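You operate a simulated robot arm through the tools that you are given. There is no shell and no other tool. Be economical: measure what you need, move in short steps, check, and stop when the job is done.

You are at the controls of a simulated robot arm. One attempt, no reset.

JOB
Put the jug on the top of the steel table away on the kettle stand. Then put the small board on the shelf of the steel table away on the end table. Then put one of the brown shakers from the top of the square table on the top of the steel table. Do these in the order given. Set down upright: jug, brown shaker.

It is judged by the outcome, as a careful person would: the job done as asked, and still so three seconds after it is handed in. It fails if anything else is knocked over, pushed out of place, dropped, spilled or broken.

ROBOT AND FRAMES
A 6-joint arm with a two-finger gripper on a trunk, on a base that drives. Base frame: it is fixed to the floor where the robot stands at the start and does not move with it; the origin is under the middle of the robot, x ahead of it, y to its left, z up; the surface under the hand at the start is at about z = 86. Units: cm, degrees, N and s.
With the tool pointing down near the work surface it reaches from about 24 to 48 cm from the robot's upright axis, wherever it stands. Its first joint turns from -115.0 to 115.0 degrees. Places, roughly: brown shaker [-200, 150, 75]; end table [440, -80, 90]; kettle stand (59x20 cm) [-170, -58, 42]; small board (13x10x4 cm) [50, 60, 40]; top of the steel table [70, 60, 90]. Payload 2.1 kg.
The TCP is the grasp point between the finger pads, 2 cm short of the fingertips. In the tool frame z runs along the fingers and y along their closing line. The gripper opens to 10 cm. The gripper's body begins 6.3 cm behind the TCP.
Orientation is that of the tool frame in the base frame, as a unit quaternion [x, y, z, w]. With the fingers straight down and closing along the base's y, the tool's x points along the base's -x, its y along +y and its z along -z.

CONTROLS
- The arm moves only by the tool move_arm. Its argument "moves" is a list that holds one entry, the list of rows, each a list of 7 numbers: the shift along the base's x, y, z in cm, then the turn, a rotation vector about the base's x, y, z in degrees, then the finger opening in cm, from 0 to 10. In form: [[[dx, dy, dz, ax, ay, az, gripper], ...]]. A call has 1 to 20 rows; each row is the pose to reach, as a shift and turn from the pose commanded when the call began. A row lasts 0.2 s, in which the tool goes at most 5 cm and 8.6 degrees; a call with a longer step from one row to the next is refused whole, and so is a gripper value outside its range. A pose out of reach is approached as far as the arm can. The call stops where the force on the tool passes 40 N (or 10 N more than at its start, if that is more) or the arm is blocked; 0.2 s more then pass. The fingers move at their own pace (about 15.3 cm/s each) and stop on an object; they squeeze with about 35 N. The grip force told is the motor's: it shows also when the fingers shut on nothing. Time passes only in rows, and 0.2 s behind the last, so rows that repeat a pose let the fingers close. The reply holds the time, the measured pose of the TCP, the force on the tool along the base axes, the opening and the grip force, in the units named above and with some noise, with the torque about the TCP (base axes, N m) and any sound that the robot's microphone picked up, and new pictures: "pictures" is both (left out), scene, wrist or none.
- Cameras (640 x 400 px; columns grow to the right, rows downward): "scene" is now at [1.07, 16.12, 150.37]; the picture's right is [0.28, -0.96, 0.00], its down [-0.79, -0.23, -0.57] and it looks along [0.55, 0.16, -0.82] (base axes); focal length 290 px, centre (320, 200). "wrist" rides on the gripper at [7, -1.8, -9.9] in the tool frame; the picture's right is [0.26, 0.97, 0.00], its down [-0.75, 0.20, -0.63] and it looks along [-0.61, 0.16, 0.78] (tool axes); focal length 230 px, centre (320, 200). There is no depth. A picture from a camera that has moved, and an enlarged one, comes with that camera's place and axes in the base frame and with its lens.
- raise_lower(by): slides the trunk up (or, below 0, down) by that many cm; the arm and the scene camera ride with it, the base frame stays. It gives what a move gives, with no picture.
- base_move(legs): drives the robot by 1 to 6 legs, each [ahead, turn to the left] in cm and degrees, along the robot's own axes; the way and the turn of a leg run together, so that a leg with both is an arc; at most 150 cm and 180 degrees a leg. The arm and the cameras ride along, it lands a little off, and it stops where it bumps. It gives what a move gives, and a new picture of the scene camera.
- aim_head(pan, tilt): turns the head with the scene camera to pan (to the left, within 155 degrees either way) and tilt (down, from -29 to 69), counted from straight ahead of the robot. It gives what a move gives, and a new picture of the scene camera.
- close_up(camera, box): a new picture of the part [left, top, right, bottom] of that camera's present view, enlarged. It takes no simulated time.
- job_done(): hands the job in; it is judged then, once.

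Go step by step. Nothing tells you exact positions but the pictures and the camera data: compare them with the known pose of the tool, close in by small moves and look again before you grip or let go. The budget is 165 turns and 260 pictures, counting those below and the enlarged ones. Unless the task says otherwise, let go and move clear before handing in, and close with one line.

The tools are called as a command line: name --argument value ..., lists and objects as JSON in quotes. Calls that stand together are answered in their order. move_arm: Moves the arm, as the interface text tells. Its arguments: {"type":"object","properties":{"moves":{"type":"array","items":{"type":"array","items":{"type":"array","items":{"type":"number"}}}},"pictures":{"type":"string","enum":["both","scene","wrist","none"]}},"required":["moves"]} The other tools are called the same way: raise_lower (by) slides the trunk up or down; base_move (legs) drives the base; aim_head (pan, tilt) turns the head that bears the scene camera; close_up (camera, box) takes an enlarged picture of a part of a camera's view; job_done () hands the job in.

At the start:

```text
clock: 0.0
ee_pos: [30.04, 14.15, 116.21]
ee_rot: [0.0, 1.0, 0.0, 0.001]
force: [0.3, 0.5, 0.0]
torque: [0.03, 0.02, -0.02]
width: 10.01
grip_force: 0.1
trunk travel left (down, up): [-72.2, 26.8]
robot x, y, heading: [-0.05, 0.22, 0.1]
head pan, tilt: [16.5, 55.1]
```

scene: 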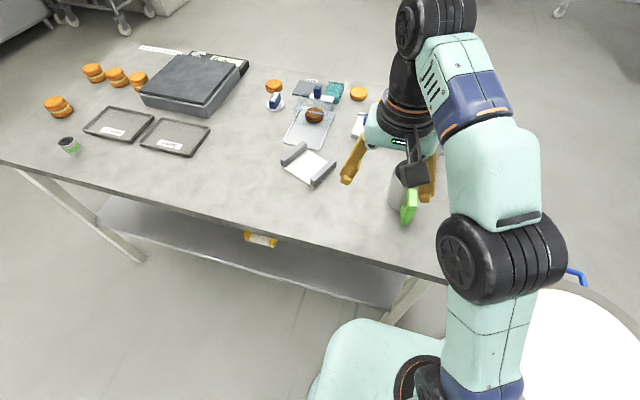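
wrist: 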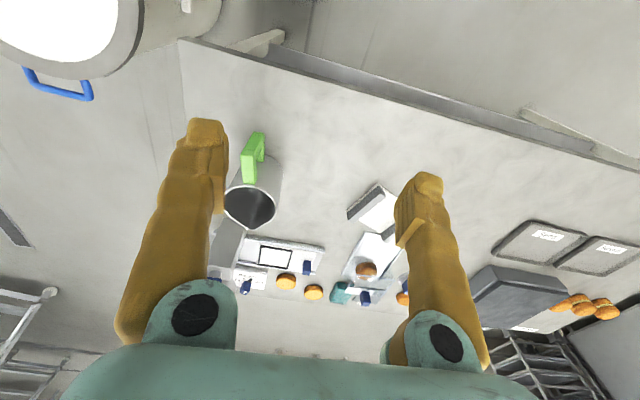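

I see a metal jug with a green handle on the table just ahead of the hand. I'll enlarge both views to place it.

close_up --camera "wrist" --box '[160, 100, 420, 310]'

close_up --camera "scene" --box '[220, 60, 480, 260]'

aim_head --pan 150 --tilt 25

```text
1.90 times, centred on (290, 205) of wrist
camera zoom: at [23.22, 12.35, 125.91], right [-0.26, 0.97, 0.0], down [0.75, 0.2, 0.63], along [0.61, 0.16, -0.78], focal length 438 px, centre (377, 190)
```

zoom: 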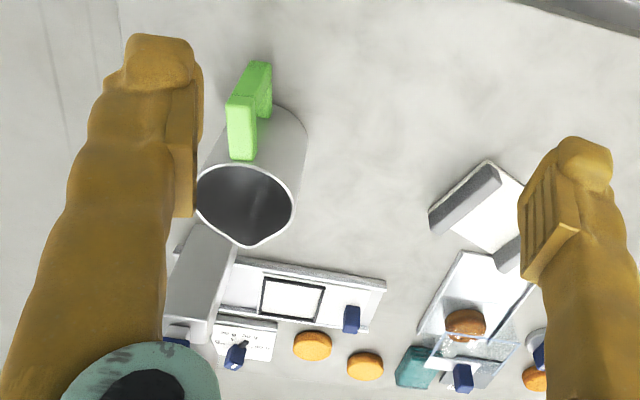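

```text
2.00 times, centred on (350, 160) of scene
camera zoom: at [1.07, 16.12, 150.37], right [0.28, -0.96, 0.0], down [-0.79, -0.23, -0.57], along [0.55, 0.16, -0.82], focal length 580 px, centre (260, 280)
```

zoom: 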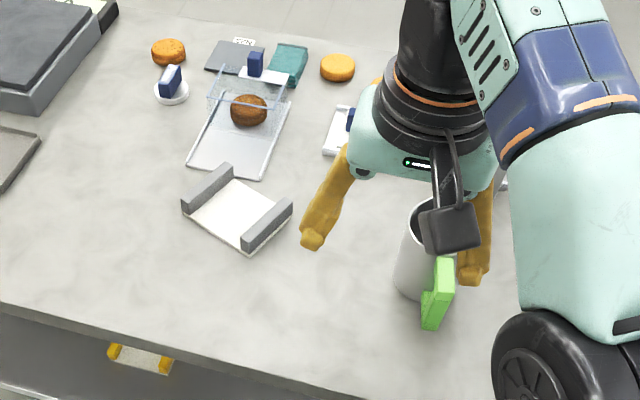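

```text
clock: 2.1
ee_pos: [30.11, 14.26, 115.98]
ee_rot: [0.0, 1.0, 0.001, 0.0]
force: [-0.1, 0.2, -0.1]
torque: [-0.02, 0.0, 0.01]
width: 10.01
grip_force: 0.1
trunk travel left (down, up): [-72.2, 26.8]
robot x, y, heading: [-0.3, 0.42, -0.0]
head pan, tilt: [150.0, 25.0]
camera scene: at [-13.81, 18.7, 154.78], right [0.5, 0.87, 0.0], down [0.37, -0.21, -0.91], along [-0.78, 0.45, -0.42], focal length 290 px, centre (320, 200)
```

scene: 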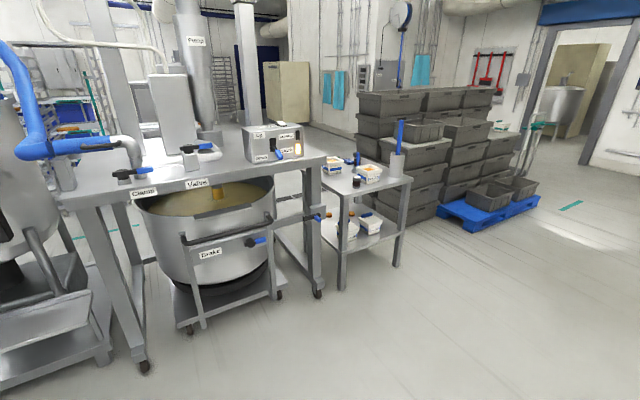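

The square table lies back-left. The kettle stand should be straight behind, slightly to the right, so I'll look there and around.

aim_head --pan -155 --tilt 30

aim_head --pan -60 --tilt 25

aim_head --pan 0 --tilt 15

aim_head --pan 70 --tilt 35

```text
clock: 6.3
ee_pos: [30.11, 14.19, 116.14]
ee_rot: [0.001, 1.0, 0.0, 0.0]
force: [-0.5, -0.1, 0.2]
torque: [-0.02, -0.01, 0.0]
width: 10.01
grip_force: 0.2
trunk travel left (down, up): [-72.2, 26.8]
robot x, y, heading: [-0.02, 0.06, 0.1]
head pan, tilt: [-154.7, 30.0]
camera scene: at [-14.0, 10.21, 153.98], right [-0.43, 0.9, 0.0], down [0.45, 0.21, -0.87], along [-0.78, -0.37, -0.5], focal length 290 px, centre (320, 200)
```

scene: 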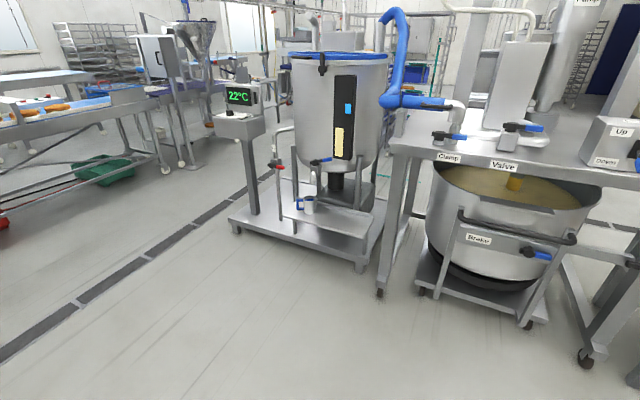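

```text
clock: 8.0
ee_pos: [30.21, 14.18, 116.13]
ee_rot: [0.0, 1.0, 0.001, -0.001]
force: [0.8, 0.0, 0.4]
torque: [0.02, -0.01, -0.02]
width: 10.01
grip_force: 0.0
trunk travel left (down, up): [-72.2, 26.8]
robot x, y, heading: [0.03, 0.1, -0.1]
head pan, tilt: [-60.0, 25.0]
camera scene: at [-1.23, 6.1, 154.78], right [-0.87, -0.5, 0.0], down [-0.21, 0.37, -0.91], along [0.45, -0.79, -0.42], focal length 290 px, centre (320, 200)
```

scene: 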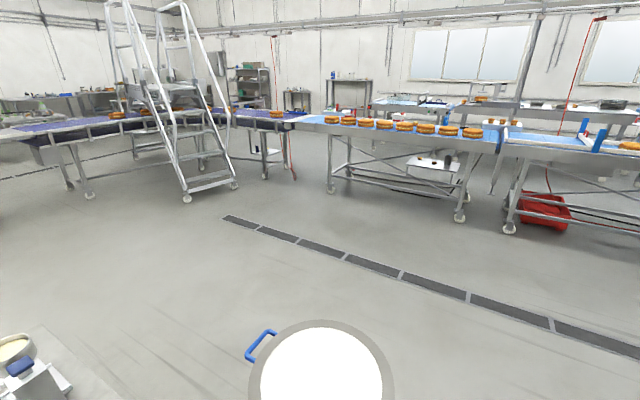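

```text
clock: 9.3
ee_pos: [30.16, 14.13, 116.09]
ee_rot: [-0.001, 1.0, 0.0, 0.0]
force: [0.2, -0.4, -0.2]
torque: [0.0, -0.01, 0.02]
width: 10.01
grip_force: 0.0
trunk travel left (down, up): [-72.2, 26.8]
robot x, y, heading: [-0.08, -0.4, 0.1]
head pan, tilt: [0.0, 15.0]
camera scene: at [3.51, 14.07, 156.4], right [0.0, -1.0, 0.0], down [-0.26, 0.0, -0.97], along [0.97, 0.0, -0.26], focal length 290 px, centre (320, 200)
```

scene: 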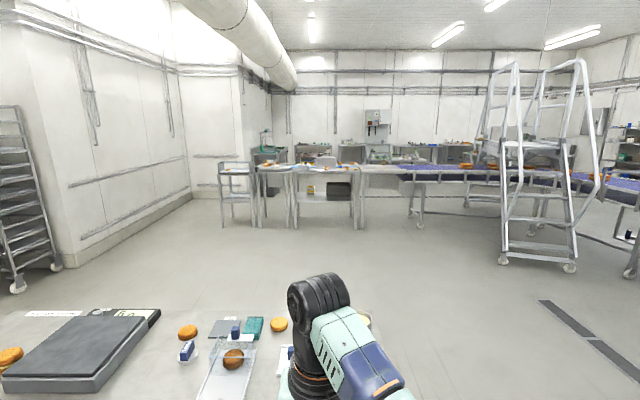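

```text
clock: 10.7
ee_pos: [30.13, 14.37, 116.1]
ee_rot: [0.0, 1.0, -0.001, 0.0]
force: [0.2, 0.6, -0.2]
torque: [-0.01, 0.02, 0.0]
width: 9.99
grip_force: 0.1
trunk travel left (down, up): [-72.2, 26.8]
robot x, y, heading: [-0.04, 0.18, -0.2]
head pan, tilt: [70.0, 35.0]
camera scene: at [-2.8, 22.35, 153.2], right [0.94, -0.34, 0.0], down [-0.2, -0.54, -0.82], along [0.28, 0.77, -0.57], focal length 290 px, centre (320, 200)
```

scene: 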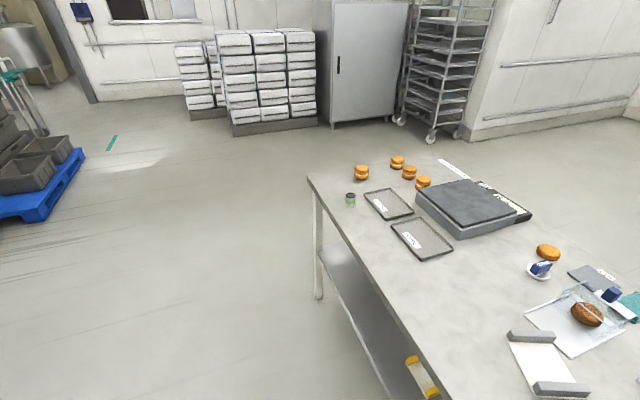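

The jug stands near [50.5, 7.4], about 8.5 wide and 11 tall, with its handle toward me. It is slightly out of reach, so I'll look down at the table edge and my base before driving closer.

aim_head --pan 0 --tilt 69

aim_head --pan -40 --tilt 65

```text
clock: 12.1
ee_pos: [30.01, 14.13, 116.01]
ee_rot: [0.0, 1.0, 0.0, 0.0]
force: [-0.1, -0.5, 0.8]
torque: [0.01, 0.04, 0.01]
width: 9.99
grip_force: 0.0
trunk travel left (down, up): [-72.2, 26.8]
robot x, y, heading: [0.09, -0.04, 0.0]
head pan, tilt: [0.0, 68.8]
camera scene: at [-0.23, 14.09, 148.84], right [0.0, -1.0, 0.0], down [-0.93, 0.0, -0.36], along [0.36, 0.0, -0.93], focal length 290 px, centre (320, 200)
```

scene: 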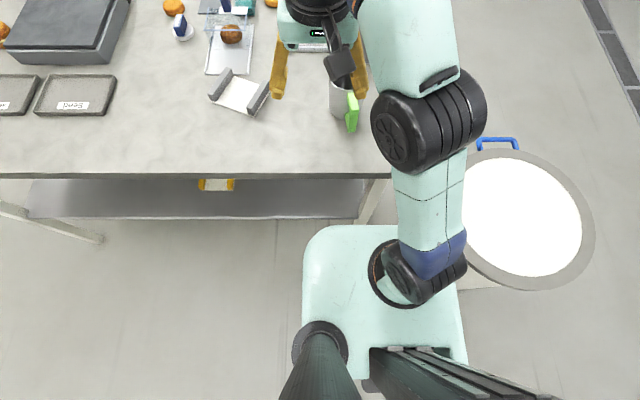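

```text
clock: 13.2
ee_pos: [30.19, 14.14, 116.15]
ee_rot: [0.0, 1.0, 0.0, 0.0]
force: [0.0, 0.6, 0.4]
torque: [0.01, 0.0, -0.03]
width: 10.0
grip_force: 0.0
trunk travel left (down, up): [-72.2, 26.8]
robot x, y, heading: [-0.25, 0.31, -0.1]
head pan, tilt: [-40.0, 65.0]
camera scene: at [-1.17, 10.19, 149.22], right [-0.64, -0.77, 0.0], down [-0.69, 0.58, -0.42], along [0.32, -0.27, -0.91], focal length 290 px, centre (320, 200)
```

scene: 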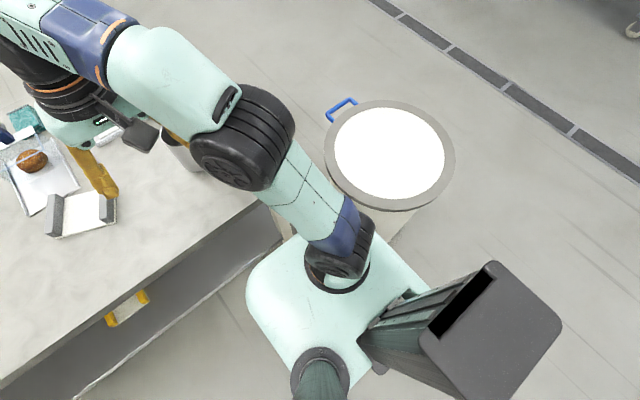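

The drum sits to the right near [27, -48] and the table edge is at x≈31, so there is room. I'll drive 6 cm ahead and then look at the jug again with the wrist camera.

base_move --legs '[[6, 0]]'

move_arm --moves '[[[0, 0, 0, 0, 0, 0, 10]]]' --pictures "wrist"

```text
clock: 14.2
ee_pos: [35.24, 14.17, 116.37]
ee_rot: [0.0, 1.0, 0.0, 0.004]
force: [0.1, 0.0, 0.9]
torque: [0.02, -0.07, 0.0]
width: 10.0
grip_force: 0.0
trunk travel left (down, up): [-72.2, 26.8]
robot x, y, heading: [5.78, -0.07, -0.0]
head pan, tilt: [-40.0, 65.0]
camera scene: at [3.76, 10.17, 149.21], right [-0.64, -0.77, 0.0], down [-0.69, 0.58, -0.43], along [0.33, -0.27, -0.9], focal length 290 px, centre (320, 200)
```

scene: 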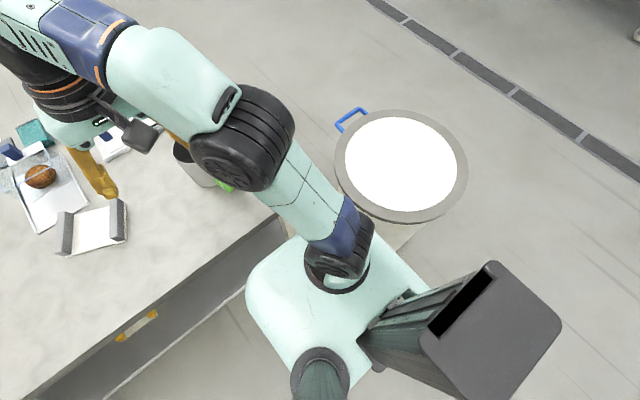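

```text
clock: 14.6
ee_pos: [35.93, 14.28, 116.13]
ee_rot: [0.0, 1.0, 0.0, 0.001]
force: [-0.7, 0.0, -0.3]
torque: [0.0, -0.01, 0.01]
width: 10.02
grip_force: 0.0
trunk travel left (down, up): [-72.2, 26.8]
robot x, y, heading: [5.86, 0.1, 0.3]
head pan, tilt: [-40.0, 65.0]
camera wrist: at [28.99, 12.37, 125.96], right [-0.26, 0.97, 0.0], down [0.75, 0.2, 0.63], along [0.61, 0.16, -0.78], focal length 230 px, centre (320, 200)
```

wrist: 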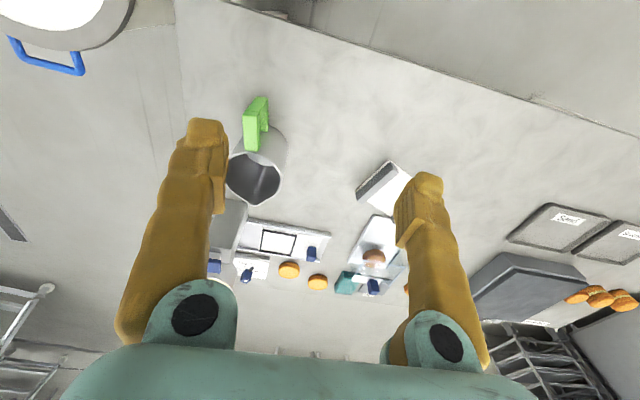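

The jug's rim is at about [49.5, 7.6, 98]. I'll move nearly above it and look again.

move_arm --moves '[[[3, -2, 0, 0, 0, 0, 10], [6, -4.5, 0, 0, 0, 0, 10], [10, -6.5, 0, 0, 0, 0, 10], [10, -6.5, -4, 0, 0, 0, 10], [10, -6.5, -4, 0, 0, 0, 10]]]' --pictures "wrist"

aim_head --pan 0 --tilt 58

```text
clock: 15.8
ee_pos: [45.35, 7.56, 111.82]
ee_rot: [-0.001, 1.0, 0.0, 0.002]
force: [-0.1, 0.3, 0.2]
torque: [0.01, -0.02, -0.02]
width: 9.98
grip_force: 0.1
out of reach, approached as far as the arm can: row 2, 3, 4, 5
trunk travel left (down, up): [-72.2, 26.8]
robot x, y, heading: [5.94, 0.04, 0.4]
head pan, tilt: [-40.0, 65.0]
camera wrist: at [38.3, 5.66, 121.62], right [-0.26, 0.97, 0.0], down [0.75, 0.2, 0.63], along [0.61, 0.16, -0.78], focal length 230 px, centre (320, 200)
```

wrist: 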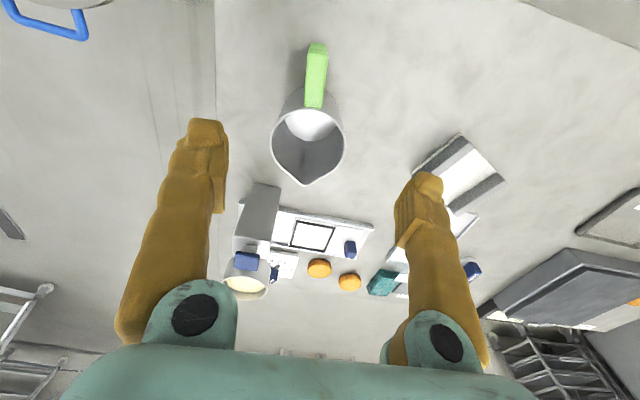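

```text
clock: 16.8
ee_pos: [45.34, 7.56, 111.76]
ee_rot: [-0.002, 1.0, -0.001, 0.0]
force: [0.3, 0.0, 0.4]
torque: [0.02, 0.01, 0.01]
width: 10.0
grip_force: 0.0
trunk travel left (down, up): [-72.2, 26.8]
robot x, y, heading: [6.16, -0.16, 0.2]
head pan, tilt: [0.0, 58.0]
camera scene: at [7.0, 14.06, 150.01], right [0.0, -1.0, 0.0], down [-0.85, 0.0, -0.53], along [0.53, 0.0, -0.85], focal length 290 px, centre (320, 200)
```

scene: 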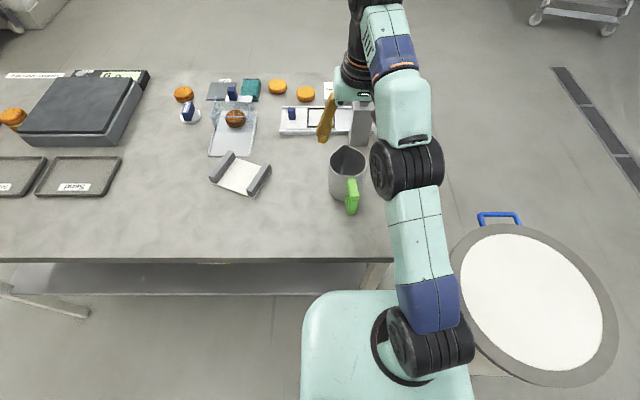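

The jug is centred at about [50.3, 7.4], with its rim at ~97. I'll descend to just above the rim and check whether the arm reaches x = 50.

move_arm --moves '[[[0, 0, -4, 0, 0, 0, 10], [0, -0.1, -8, 0, 0, 0, 10], [2.5, -0.1, -10, 0, 0, 0, 10], [5, -0.1, -10, 0, 0, 0, 10], [5, -0.1, -10, 0, 0, 0, 10]]]' --pictures "both"

```text
clock: 18.0
ee_pos: [50.15, 7.37, 101.7]
ee_rot: [-0.001, 1.0, 0.0, 0.0]
force: [0.3, 0.1, 0.4]
torque: [-0.02, 0.0, 0.04]
width: 10.02
grip_force: 0.1
trunk travel left (down, up): [-72.2, 26.8]
robot x, y, heading: [5.94, 0.1, 0.2]
head pan, tilt: [0.0, 58.0]
camera scene: at [6.91, 14.08, 150.01], right [0.0, -1.0, 0.0], down [-0.85, 0.0, -0.53], along [0.53, 0.0, -0.85], focal length 290 px, centre (320, 200)
camera wrist: at [43.31, 5.55, 111.59], right [-0.26, 0.97, 0.0], down [0.75, 0.2, 0.63], along [0.61, 0.16, -0.78], focal length 230 px, centre (320, 200)
```

scene: 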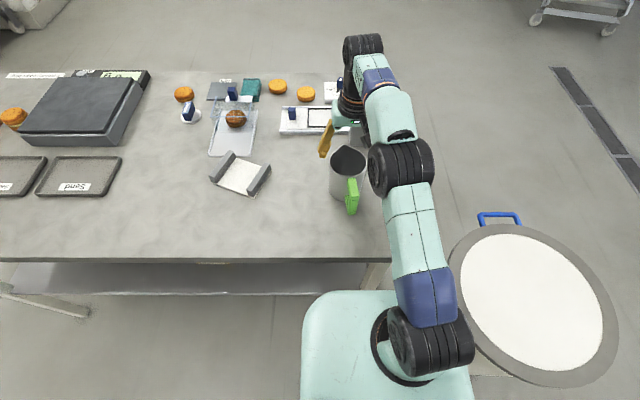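
wrist: 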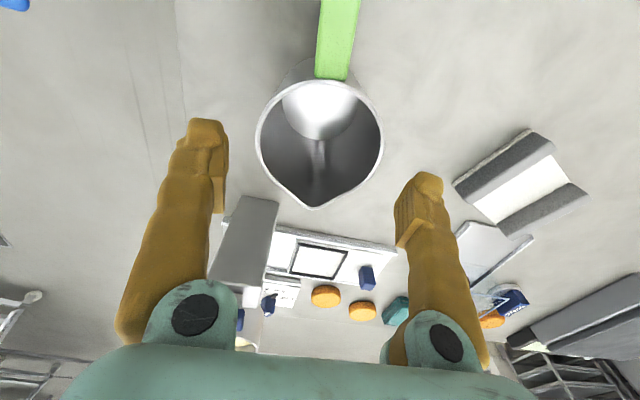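

The jug is well centred between the fingers. I'll descend to z≈92.3 and close.

move_arm --moves '[[[0, -0.1, -2, 0, 0, 0, 10], [0, -0.1, -4, 0, 0, 0, 10], [0, -0.1, -6, 0, 0, 0, 10], [0, -0.1, -8, 0, 0, 0, 10], [0, -0.1, -9.4, 0, 0, 0, 10], [0, -0.1, -9.4, 0, 0, 0, 10]]]' --pictures "wrist"

```text
clock: 19.0
ee_pos: [50.43, 7.43, 95.37]
ee_rot: [-0.002, 1.0, 0.002, 0.01]
force: [-4.7, -0.2, 15.1]
torque: [0.15, -0.04, 0.09]
width: 10.02
grip_force: 0.1
trunk travel left (down, up): [-72.2, 26.8]
robot x, y, heading: [5.85, 0.03, 0.3]
head pan, tilt: [0.0, 58.0]
stopped in row 4: the force on the tool passed its limit at 53 N (the readings are from after the stop); the commanded pose is now the measured one
camera wrist: at [43.27, 5.47, 105.07], right [-0.26, 0.97, 0.0], down [0.74, 0.2, 0.64], along [0.62, 0.17, -0.76], focal length 230 px, centre (320, 200)
```

wrist: 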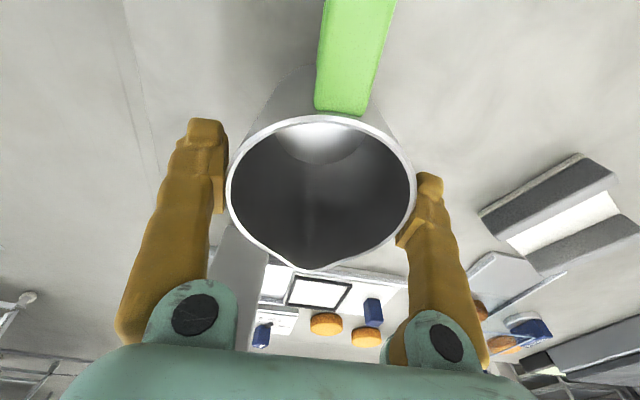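

Something touched at z≈95.4. I'll look closely before doing anything.

close_up --camera "wrist" --box '[170, 90, 470, 280]'

close_up --camera "scene" --box '[270, 70, 450, 240]'

```text
2.11 times, centred on (320, 185) of wrist
camera zoom: at [43.27, 5.47, 105.07], right [-0.26, 0.97, 0.0], down [0.74, 0.2, 0.64], along [0.62, 0.17, -0.76], focal length 484 px, centre (320, 232)
```

zoom: 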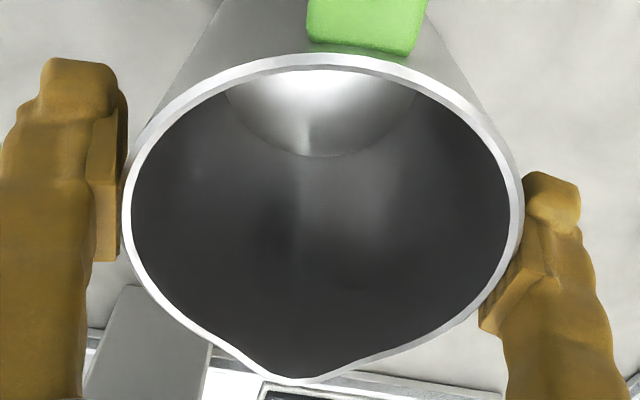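

```text
2.35 times, centred on (360, 155) of scene
camera zoom: at [6.62, 13.99, 150.04], right [0.0, -1.0, 0.0], down [-0.85, 0.0, -0.53], along [0.53, 0.0, -0.85], focal length 682 px, centre (226, 306)
```

zoom: 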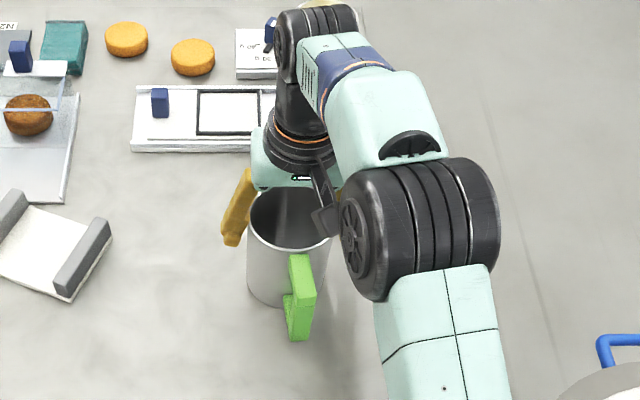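

The pads already overlap the jug wall by about 3.5 cm, with clearance on both sides, which is enough to hold it. I'll back up slightly to relieve the contact, then close here.

move_arm --moves '[[[-0.3, 0, 0.5, 0, 0, 0, 10], [-0.3, 0, 0.5, 0, 0, 0, 10], [-0.3, 0, 0.5, 0, 0, 0, 9.2], [-0.3, 0, 0.5, 0, 0, 0, 8], [-0.3, 0, 0.5, 0, 0, 0, 6], [-0.3, 0, 0.5, 0, 0, 0, 6]]]' --pictures "both"

```text
clock: 20.4
ee_pos: [50.24, 7.31, 95.67]
ee_rot: [-0.002, 1.0, 0.001, 0.008]
force: [-1.0, -0.2, 2.5]
torque: [0.1, 0.2, 0.06]
width: 9.59
grip_force: 35.1
trunk travel left (down, up): [-72.2, 26.8]
robot x, y, heading: [5.96, 0.1, 0.2]
head pan, tilt: [0.0, 58.0]
camera scene: at [6.91, 14.05, 150.02], right [0.0, -1.0, 0.0], down [-0.85, 0.0, -0.53], along [0.53, 0.0, -0.85], focal length 290 px, centre (320, 200)
camera wrist: at [43.15, 5.49, 105.39], right [-0.26, 0.97, 0.0], down [0.74, 0.2, 0.64], along [0.62, 0.17, -0.77], focal length 230 px, centre (320, 200)
```

scene: 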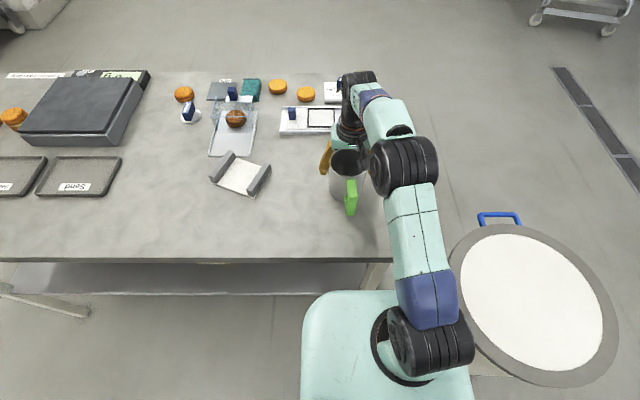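
wrist: 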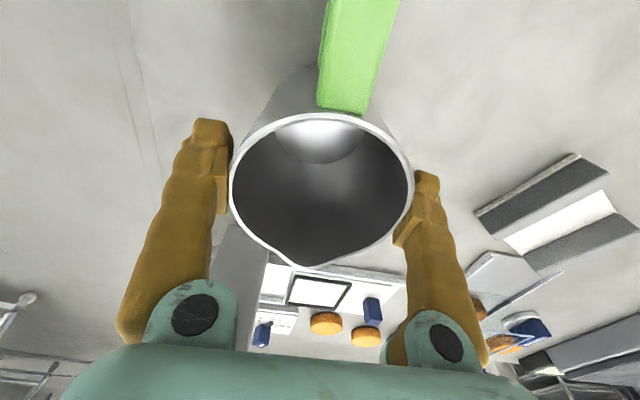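

The fingers closed at 9.6 cm with full grip force. I'll lift slightly to test the hold.

move_arm --moves '[[[0, 0, 0.7, 0, 0, 0, 6], [0, 0, 1.5, 0, 0, 0, 6], [0, 0, 3, 0, 0, 0, 6], [0, 0, 3, 0, 0, 0, 6]]]' --pictures "both"

```text
clock: 21.4
ee_pos: [50.39, 7.3, 98.67]
ee_rot: [-0.002, 1.0, 0.001, 0.007]
force: [0.3, -0.4, -1.8]
torque: [0.02, -0.01, -0.03]
width: 9.09
grip_force: 34.5
trunk travel left (down, up): [-72.2, 26.8]
robot x, y, heading: [5.92, -0.19, 0.2]
head pan, tilt: [0.0, 58.0]
camera scene: at [7.06, 14.09, 150.01], right [0.0, -1.0, 0.0], down [-0.85, 0.0, -0.53], along [0.53, 0.0, -0.85], focal length 290 px, centre (320, 200)
camera wrist: at [43.27, 5.5, 108.38], right [-0.26, 0.97, 0.0], down [0.74, 0.2, 0.64], along [0.62, 0.17, -0.77], focal length 230 px, centre (320, 200)
```

scene: 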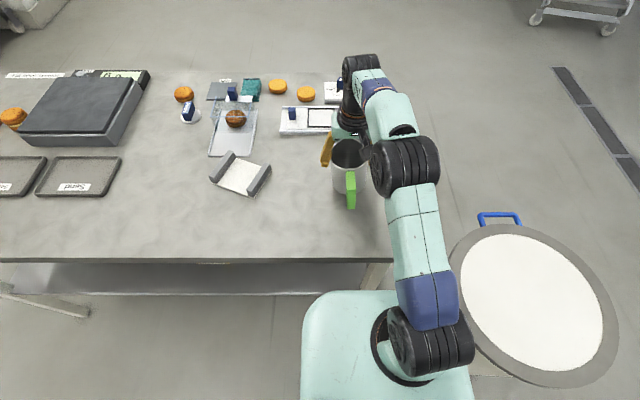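
wrist: 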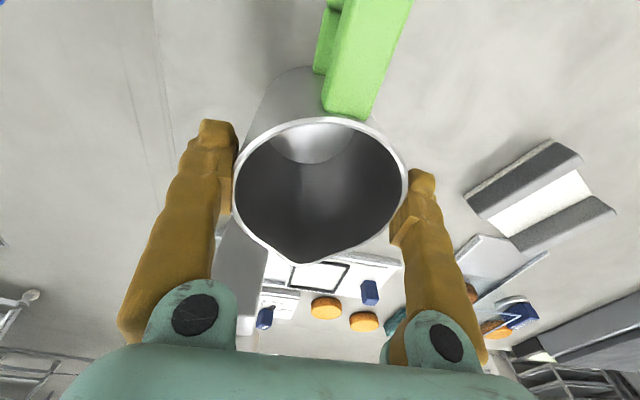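

The jug lifted (about 0.2 kg) but slid about half a centimetre, since it seems to taper toward the rim. I'll hold still and see whether it creeps.

move_arm --moves '[[[0, 0, 0, 0, 0, 0, 6], [0, 0, 0, 0, 0, 0, 6], [0, 0, 0, 0, 0, 0, 6], [0, 0, 0, 0, 0, 0, 6], [0, 0, 0, 0, 0, 0, 6], [0, 0, 0, 0, 0, 0, 6], [0, 0, 0, 0, 0, 0, 6], [0, 0, 0, 0, 0, 0, 6], [0, 0, 0, 0, 0, 0, 6], [0, 0, 0, 0, 0, 0, 6], [0, 0, 0, 0, 0, 0, 6], [0, 0, 0, 0, 0, 0, 6], [0, 0, 0, 0, 0, 0, 6], [0, 0, 0, 0, 0, 0, 6], [0, 0, 0, 0, 0, 0, 6]]]' --pictures "wrist"

close_up --camera "scene" --box '[290, 110, 410, 220]'

```text
clock: 24.6
ee_pos: [50.29, 7.3, 98.71]
ee_rot: [-0.001, 1.0, 0.002, 0.008]
force: [0.1, 0.4, -1.8]
torque: [0.04, -0.01, 0.0]
width: 9.06
grip_force: 34.8
trunk travel left (down, up): [-72.2, 26.8]
robot x, y, heading: [6.24, -0.13, 0.3]
head pan, tilt: [0.0, 58.0]
camera wrist: at [43.26, 5.5, 108.37], right [-0.26, 0.97, 0.0], down [0.74, 0.2, 0.64], along [0.62, 0.17, -0.77], focal length 230 px, centre (320, 200)
```

wrist: 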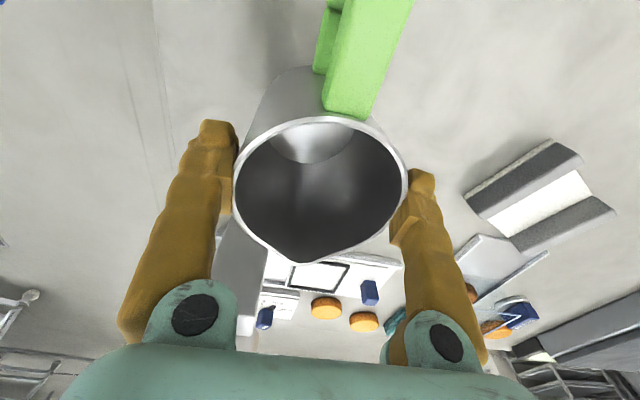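

```text
3.64 times, centred on (350, 165) of scene
camera zoom: at [7.04, 14.09, 150.01], right [0.0, -1.0, 0.0], down [-0.85, 0.0, -0.53], along [0.53, 0.0, -0.85], focal length 1054 px, centre (211, 327)
```

zoom: 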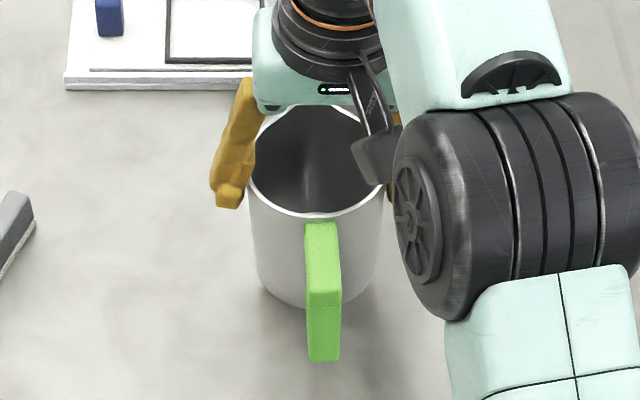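

The grip is stable. I'll raise the jug, pull it in a little, and back away from the table.

move_arm --moves '[[[0, 0, 2, 0, 0, 0, 6], [-1, 0, 4, 0, 0, 0, 6], [-3, 0, 6, 0, 0, 0, 6], [-5, 0, 8, 0, 0, 0, 6], [-7, -1, 9, 0, 0, 0, 6], [-9, -2, 9, 0, 0, 0, 6], [-9, -2, 9, 0, 0, 0, 6]]]' --pictures "none"

base_move --legs '[[-60, 0]]'

```text
clock: 26.2
ee_pos: [41.27, 5.42, 107.65]
ee_rot: [-0.002, 1.0, 0.001, 0.007]
force: [0.5, -0.8, -1.3]
torque: [-0.01, -0.01, 0.01]
width: 9.04
grip_force: 34.8
trunk travel left (down, up): [-72.2, 26.8]
robot x, y, heading: [6.4, -0.15, 0.1]
head pan, tilt: [0.0, 58.0]
```

```text
clock: 29.6
ee_pos: [-19.0, 5.36, 107.63]
ee_rot: [0.001, 1.0, 0.001, 0.008]
force: [-0.2, 0.2, -2.1]
torque: [0.03, -0.01, -0.04]
width: 9.02
grip_force: 34.9
trunk travel left (down, up): [-72.2, 26.8]
robot x, y, heading: [-54.56, -0.32, 0.3]
head pan, tilt: [0.0, 58.0]
camera scene: at [-53.16, 14.14, 150.01], right [0.0, -1.0, 0.0], down [-0.85, 0.0, -0.53], along [0.53, 0.0, -0.85], focal length 290 px, centre (320, 200)
```

scene: 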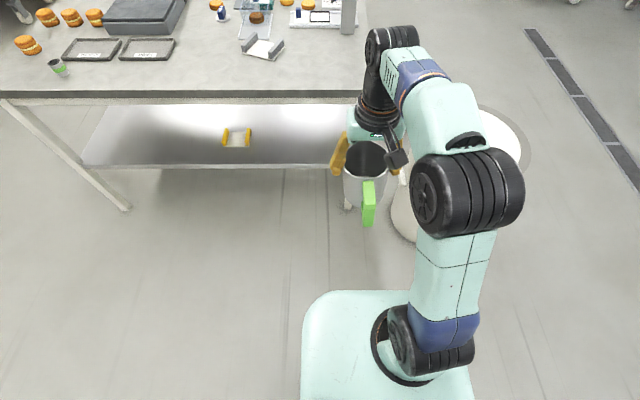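

The hold is good. Now I'll turn and drive to a spot in front of the kettle stand, stopping short of it.

base_move --legs '[[0, -132.5], [64, 0], [0, -47.6]]'

aim_head --pan 0 --tilt 40

```text
clock: 40.9
ee_pos: [-134.67, -49.57, 107.6]
ee_rot: [1.0, -0.017, -0.007, 0.001]
force: [0.0, -0.8, -0.9]
torque: [-0.01, 0.01, -0.01]
width: 8.95
grip_force: 34.5
trunk travel left (down, up): [-72.2, 26.8]
robot x, y, heading: [-99.78, -45.54, 177.7]
head pan, tilt: [0.0, 58.0]
camera scene: at [-100.59, -59.38, 150.01], right [0.04, 1.0, 0.0], down [0.85, -0.03, -0.53], along [-0.53, 0.02, -0.85], focal length 290 px, centre (320, 200)
```

scene: 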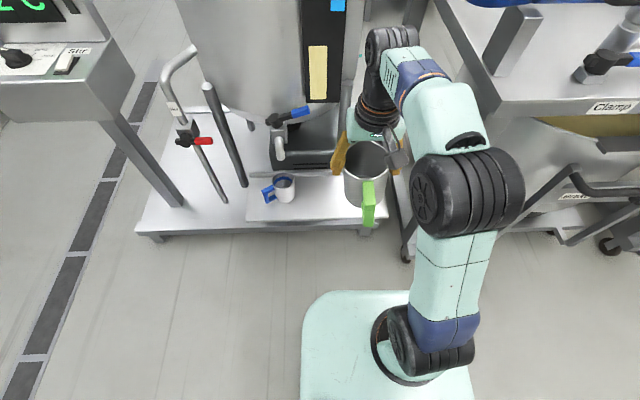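

```text
clock: 41.7
ee_pos: [-134.88, -49.61, 107.71]
ee_rot: [1.0, -0.017, -0.008, 0.001]
force: [0.2, -0.2, -1.3]
torque: [-0.02, 0.04, 0.04]
width: 8.95
grip_force: 34.4
trunk travel left (down, up): [-72.2, 26.8]
robot x, y, heading: [-99.44, -45.76, 178.1]
head pan, tilt: [0.0, 40.0]
camera scene: at [-102.21, -59.32, 152.44], right [0.04, 1.0, 0.0], down [0.64, -0.02, -0.77], along [-0.76, 0.03, -0.64], focal length 290 px, centre (320, 200)
```

scene: 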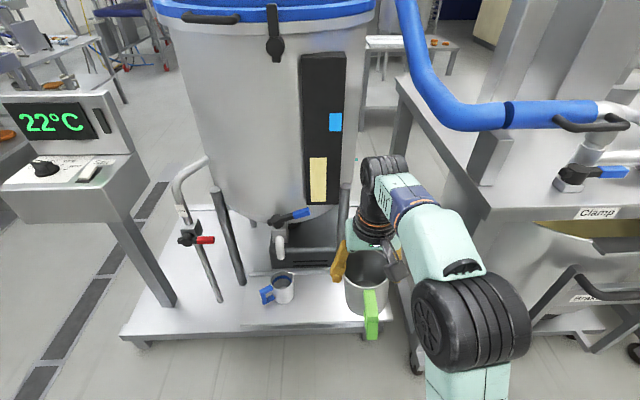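

The slab spans x -160…-180, y -87…-30 at z 42, with a cup at y≈-72 on it. I'll drive ahead 27 cm, lower the trunk, and aim to set the jug near [-168, -47].

base_move --legs '[[27, 0]]'

raise_lower --by -46

aim_head --pan 0 --tilt 55

close_up --camera "wrist" --box '[0, 0, 640, 400]'

```text
clock: 43.6
ee_pos: [-161.77, -48.79, 107.71]
ee_rot: [1.0, -0.016, -0.008, 0.001]
force: [-0.6, -0.9, -2.1]
torque: [-0.02, 0.05, 0.0]
width: 8.94
grip_force: 35.0
trunk travel left (down, up): [-72.2, 26.8]
robot x, y, heading: [-126.44, -44.52, 177.7]
head pan, tilt: [0.0, 40.0]
camera scene: at [-129.1, -58.36, 152.45], right [0.03, 1.0, 0.0], down [0.64, -0.02, -0.77], along [-0.77, 0.03, -0.64], focal length 290 px, centre (320, 200)
```

scene: 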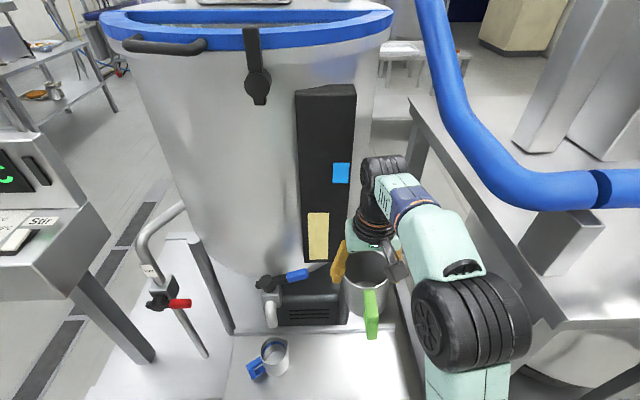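

```text
refused: -46 is not a number from -40 to 40
```

```text
clock: 44.4
ee_pos: [-161.85, -48.72, 107.69]
ee_rot: [1.0, -0.017, -0.007, 0.0]
force: [-0.3, 0.8, -2.5]
torque: [0.01, 0.02, 0.02]
width: 8.89
grip_force: 35.3
trunk travel left (down, up): [-72.2, 26.8]
robot x, y, heading: [-125.88, -44.49, 178.0]
head pan, tilt: [0.0, 55.0]
camera scene: at [-127.86, -58.41, 150.38], right [0.03, 1.0, 0.0], down [0.82, -0.03, -0.57], along [-0.57, 0.02, -0.82], focal length 290 px, centre (320, 200)
```

scene: 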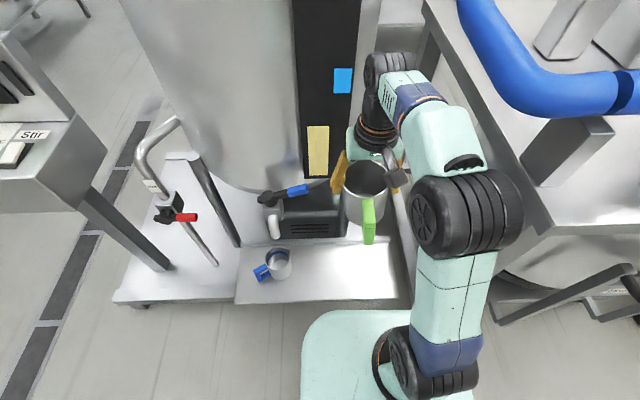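

```text
1.00 times, centred on (320, 200) of wrist (not enlarged: the box is as wide or as high as the picture)
camera zoom: at [-154.55, -47.04, 117.38], right [0.23, -0.97, 0.0], down [-0.75, -0.18, 0.64], along [-0.62, -0.14, -0.77], focal length 230 px, centre (320, 200)
```

zoom: 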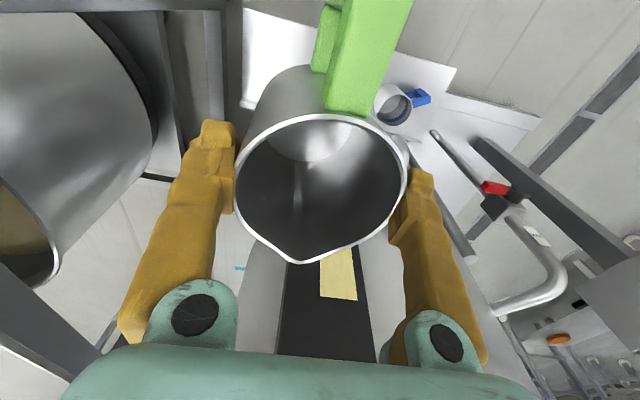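

The slab's right part is clear. I'll lower the trunk 40 cm.

raise_lower --by -40

aim_head --pan 0 --tilt 50

close_up --camera "wrist" --box '[0, 0, 640, 400]'

```text
clock: 48.2
ee_pos: [-161.71, -48.7, 67.7]
ee_rot: [1.0, -0.015, -0.007, 0.001]
force: [-0.3, 0.2, -1.6]
torque: [-0.01, 0.04, 0.02]
width: 8.86
grip_force: 35.0
trunk travel left (down, up): [-32.2, 66.8]
robot x, y, heading: [-126.27, -44.78, 177.9]
head pan, tilt: [0.0, 55.0]
```

```text
clock: 48.9
ee_pos: [-161.75, -48.67, 67.69]
ee_rot: [1.0, -0.017, -0.007, 0.001]
force: [-0.3, -0.3, -2.2]
torque: [-0.05, 0.05, 0.05]
width: 8.84
grip_force: 34.9
trunk travel left (down, up): [-32.2, 66.8]
robot x, y, heading: [-126.3, -44.33, 177.7]
head pan, tilt: [0.0, 50.0]
camera scene: at [-128.34, -58.38, 111.03], right [0.03, 1.0, 0.0], down [0.77, -0.03, -0.64], along [-0.64, 0.02, -0.77], focal length 290 px, centre (320, 200)
```

scene: 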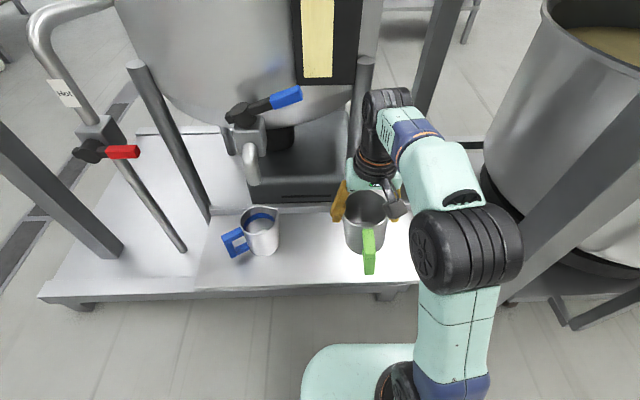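

```text
1.00 times, centred on (320, 200) of wrist (not enlarged: the box is as wide or as high as the picture)
camera zoom: at [-154.55, -47.03, 77.38], right [0.23, -0.97, 0.0], down [-0.75, -0.18, 0.64], along [-0.62, -0.14, -0.77], focal length 230 px, centre (320, 200)
```

zoom: 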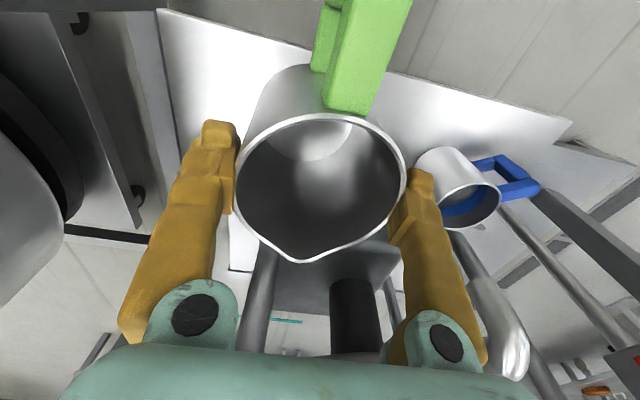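

The post behind stands clear of the slab. I'll move over the target and descend to just above the slab.

move_arm --moves '[[[-2, 0.6, -3, 0, 0, 0, 6], [-4, 1.2, -6, 0, 0, 0, 6], [-6, 1.8, -9, 0, 0, 0, 6], [-6, 1.8, -11, 0, 0, 0, 6], [-6, 1.8, -12.5, 0, 0, 0, 6], [-6, 1.8, -12.5, 0, 0, 0, 6]]]' --pictures "both"

```text
clock: 50.3
ee_pos: [-167.77, -46.82, 55.08]
ee_rot: [1.0, -0.016, -0.008, 0.001]
force: [0.1, 0.3, -1.3]
torque: [0.02, 0.03, -0.03]
width: 8.83
grip_force: 35.3
trunk travel left (down, up): [-32.2, 66.8]
robot x, y, heading: [-126.36, -44.84, 178.1]
head pan, tilt: [0.0, 50.0]
camera scene: at [-128.34, -58.38, 111.03], right [0.03, 1.0, 0.0], down [0.77, -0.03, -0.64], along [-0.64, 0.02, -0.77], focal length 290 px, centre (320, 200)
camera wrist: at [-160.54, -45.23, 64.82], right [0.23, -0.97, 0.0], down [-0.75, -0.17, 0.64], along [-0.63, -0.14, -0.77], focal length 230 px, centre (320, 200)
```

scene: 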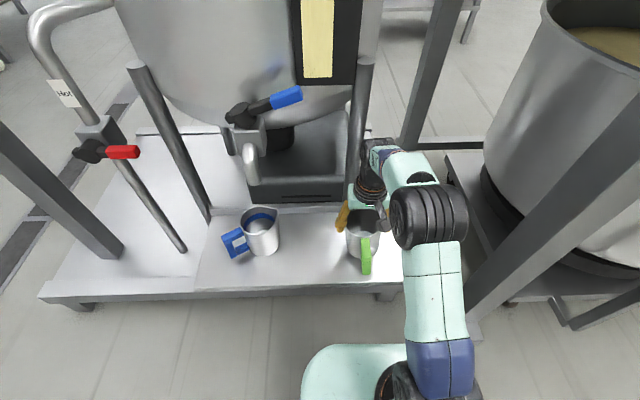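
wrist: 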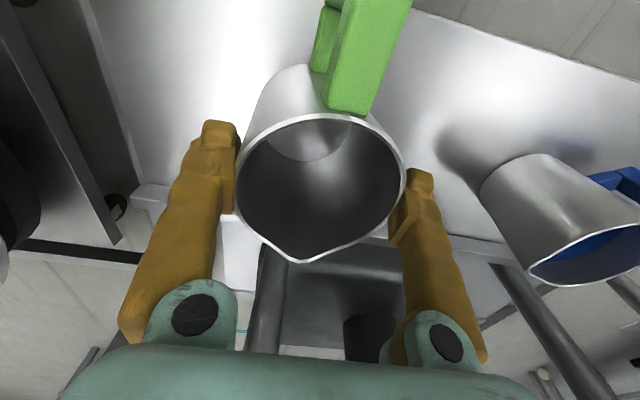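

The jug is over the clear part of the slab, a couple of cm up. I'll lower it in small steps until I feel contact.

move_arm --moves '[[[0, 0, -0.5, 0, 0, 0, 6], [0, 0, -1.0, 0, 0, 0, 6], [0, 0, -1.4, 0, 0, 0, 6], [0, 0, -1.4, 0, 0, 0, 6]]]' --pictures "none"

close_up --camera "scene" --box '[280, 180, 440, 300]'

```text
clock: 51.3
ee_pos: [-167.76, -46.94, 53.81]
ee_rot: [1.0, -0.016, -0.007, 0.002]
force: [-0.6, -0.3, -1.7]
torque: [0.01, 0.03, -0.01]
width: 8.83
grip_force: 34.8
trunk travel left (down, up): [-32.2, 66.8]
robot x, y, heading: [-126.43, -44.67, 178.2]
head pan, tilt: [0.0, 50.0]
```

```text
3.33 times, centred on (360, 240) of scene
camera zoom: at [-128.34, -58.38, 111.03], right [0.03, 1.0, 0.0], down [0.77, -0.03, -0.64], along [-0.64, 0.02, -0.77], focal length 966 px, centre (187, 67)
```

zoom: 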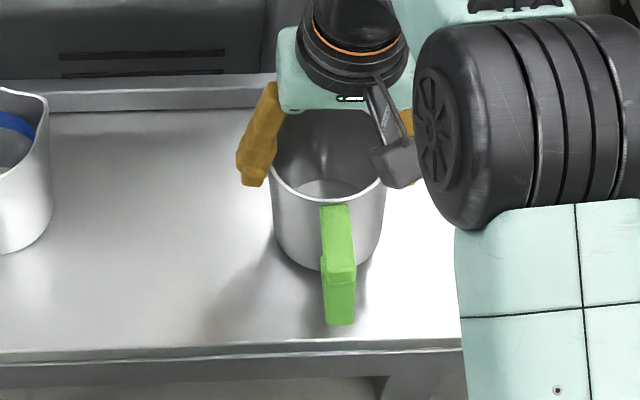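

move_arm --moves '[[[0, 0, -0.3, 0, 0, 0, 6], [0, 0, -0.6, 0, 0, 0, 6], [0, 0, -0.8, 0, 0, 0, 6], [0, 0, -0.8, 0, 0, 0, 6]]]' --pictures "none"

close_up --camera "scene" --box '[280, 180, 440, 300]'

```text
clock: 52.3
ee_pos: [-167.77, -46.86, 52.87]
ee_rot: [1.0, -0.015, -0.007, 0.001]
force: [0.3, -0.2, -2.0]
torque: [0.0, 0.08, 0.0]
width: 8.82
grip_force: 35.6
trunk travel left (down, up): [-32.2, 66.8]
robot x, y, heading: [-126.07, -44.7, 177.9]
head pan, tilt: [0.0, 50.0]
```

```text
3.33 times, centred on (360, 240) of scene
camera zoom: at [-128.34, -58.38, 111.03], right [0.03, 1.0, 0.0], down [0.77, -0.03, -0.64], along [-0.64, 0.02, -0.77], focal length 966 px, centre (187, 67)
```

zoom: 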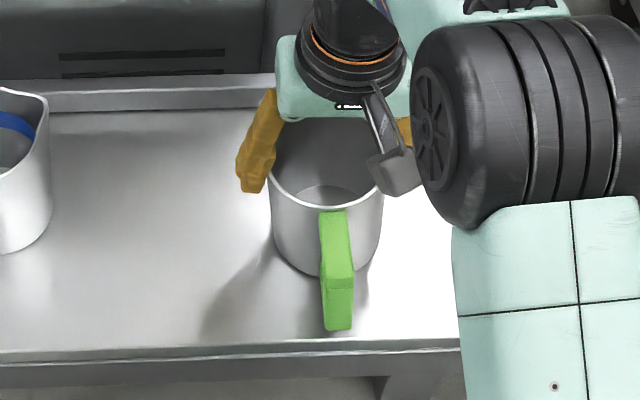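

The jug is still hanging free, its shadow close to its base. I'll continue down in small steps.

move_arm --moves '[[[0, 0, -0.25, 0, 0, 0, 6], [0, 0, -0.5, 0, 0, 0, 6], [0, 0, -0.7, 0, 0, 0, 6], [0, 0, -0.7, 0, 0, 0, 6]]]' --pictures "none"

```text
clock: 53.2
ee_pos: [-167.54, -46.84, 52.68]
ee_rot: [1.0, -0.017, -0.013, 0.002]
force: [7.6, 2.2, 30.4]
torque: [-0.61, -1.17, 0.24]
width: 8.81
grip_force: 35.0
trunk travel left (down, up): [-32.2, 66.8]
robot x, y, heading: [-126.2, -44.7, 178.1]
head pan, tilt: [0.0, 50.0]
stopped in row 4: the force on the tool passed its limit at 41 N (the readings are from after the stop); the commanded pose is now the measured one
```

There is contact. I'll ease up a little, then open gradually.

move_arm --moves '[[[-0.1, 0, 0.15, 0, 0, 0, 6], [-0.1, 0, 0.15, 0, 0, 0, 6], [-0.1, 0, 0.15, 0, 0, 0, 8.6], [-0.1, 0, 0.15, 0, 0, 0, 9.2], [-0.1, 0, 0.15, 0, 0, 0, 10], [-0.1, 0, 0.15, 0, 0, 0, 10]]]' --pictures "wrist"

close_up --camera "scene" --box '[280, 180, 440, 300]'

```text
clock: 54.6
ee_pos: [-167.99, -46.96, 52.56]
ee_rot: [1.0, -0.017, -0.011, 0.001]
force: [0.0, 0.3, 0.5]
torque: [-0.03, 0.03, 0.02]
width: 10.0
grip_force: 0.0
trunk travel left (down, up): [-32.2, 66.8]
robot x, y, heading: [-126.02, -44.66, 178.0]
head pan, tilt: [0.0, 50.0]
camera wrist: at [-160.72, -45.24, 62.19], right [0.23, -0.97, 0.0], down [-0.74, -0.17, 0.65], along [-0.63, -0.14, -0.76], focal length 230 px, centre (320, 200)
```

wrist: 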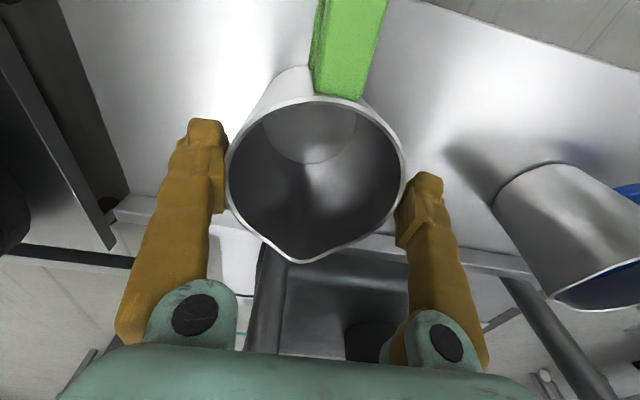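

```text
3.33 times, centred on (360, 240) of scene
camera zoom: at [-128.32, -58.37, 111.03], right [0.03, 1.0, 0.0], down [0.77, -0.03, -0.64], along [-0.64, 0.02, -0.77], focal length 966 px, centre (187, 67)
```

zoom: 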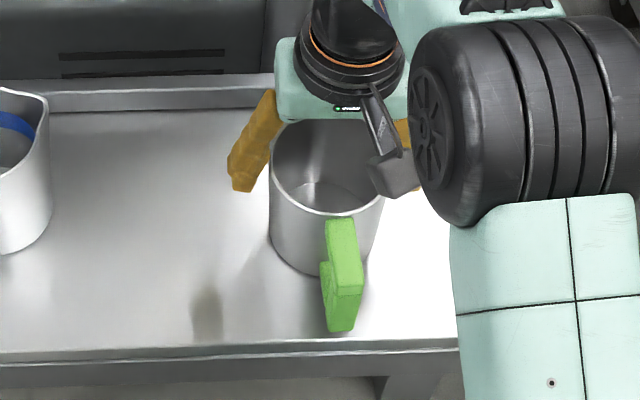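

The jug stands free and upright. I'll raise straight up.

move_arm --moves '[[[0, 0, 1, 0, 0, 0, 10], [0, 0, 2, 0, 0, 0, 10], [0, 0, 4, 0, 0, 0, 10], [0, 0, 8, 0, 0, 0, 10], [0, 0, 12, 0, 0, 0, 10], [0, 0, 15, 0, 0, 0, 10]]]' --pictures "both"

```text
clock: 56.0
ee_pos: [-167.88, -47.06, 67.58]
ee_rot: [1.0, -0.017, -0.01, 0.002]
force: [0.6, 1.0, 0.3]
torque: [0.04, -0.05, -0.02]
width: 10.0
grip_force: 0.0
trunk travel left (down, up): [-32.2, 66.8]
robot x, y, heading: [-126.67, -44.49, 178.0]
head pan, tilt: [0.0, 50.0]
camera scene: at [-128.31, -58.38, 111.03], right [0.03, 1.0, 0.0], down [0.77, -0.03, -0.64], along [-0.64, 0.02, -0.77], focal length 290 px, centre (320, 200)
camera wrist: at [-160.74, -45.27, 77.28], right [0.23, -0.97, 0.0], down [-0.74, -0.17, 0.64], along [-0.63, -0.14, -0.76], focal length 230 px, centre (320, 200)
```

scene: 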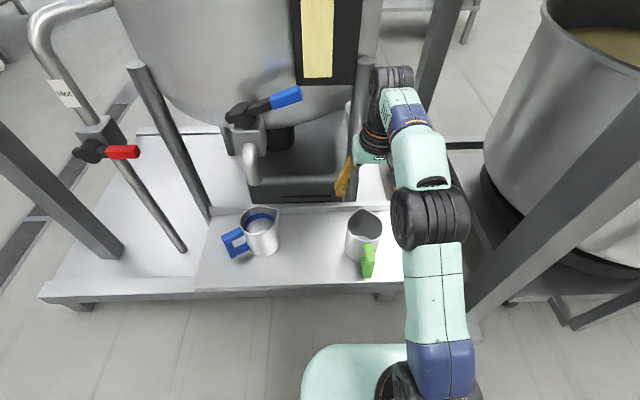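
wrist: 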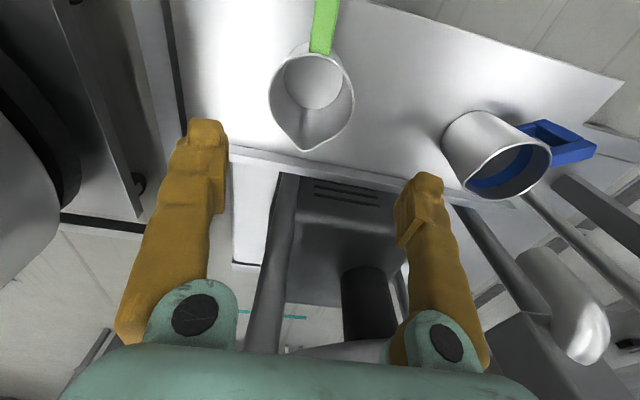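

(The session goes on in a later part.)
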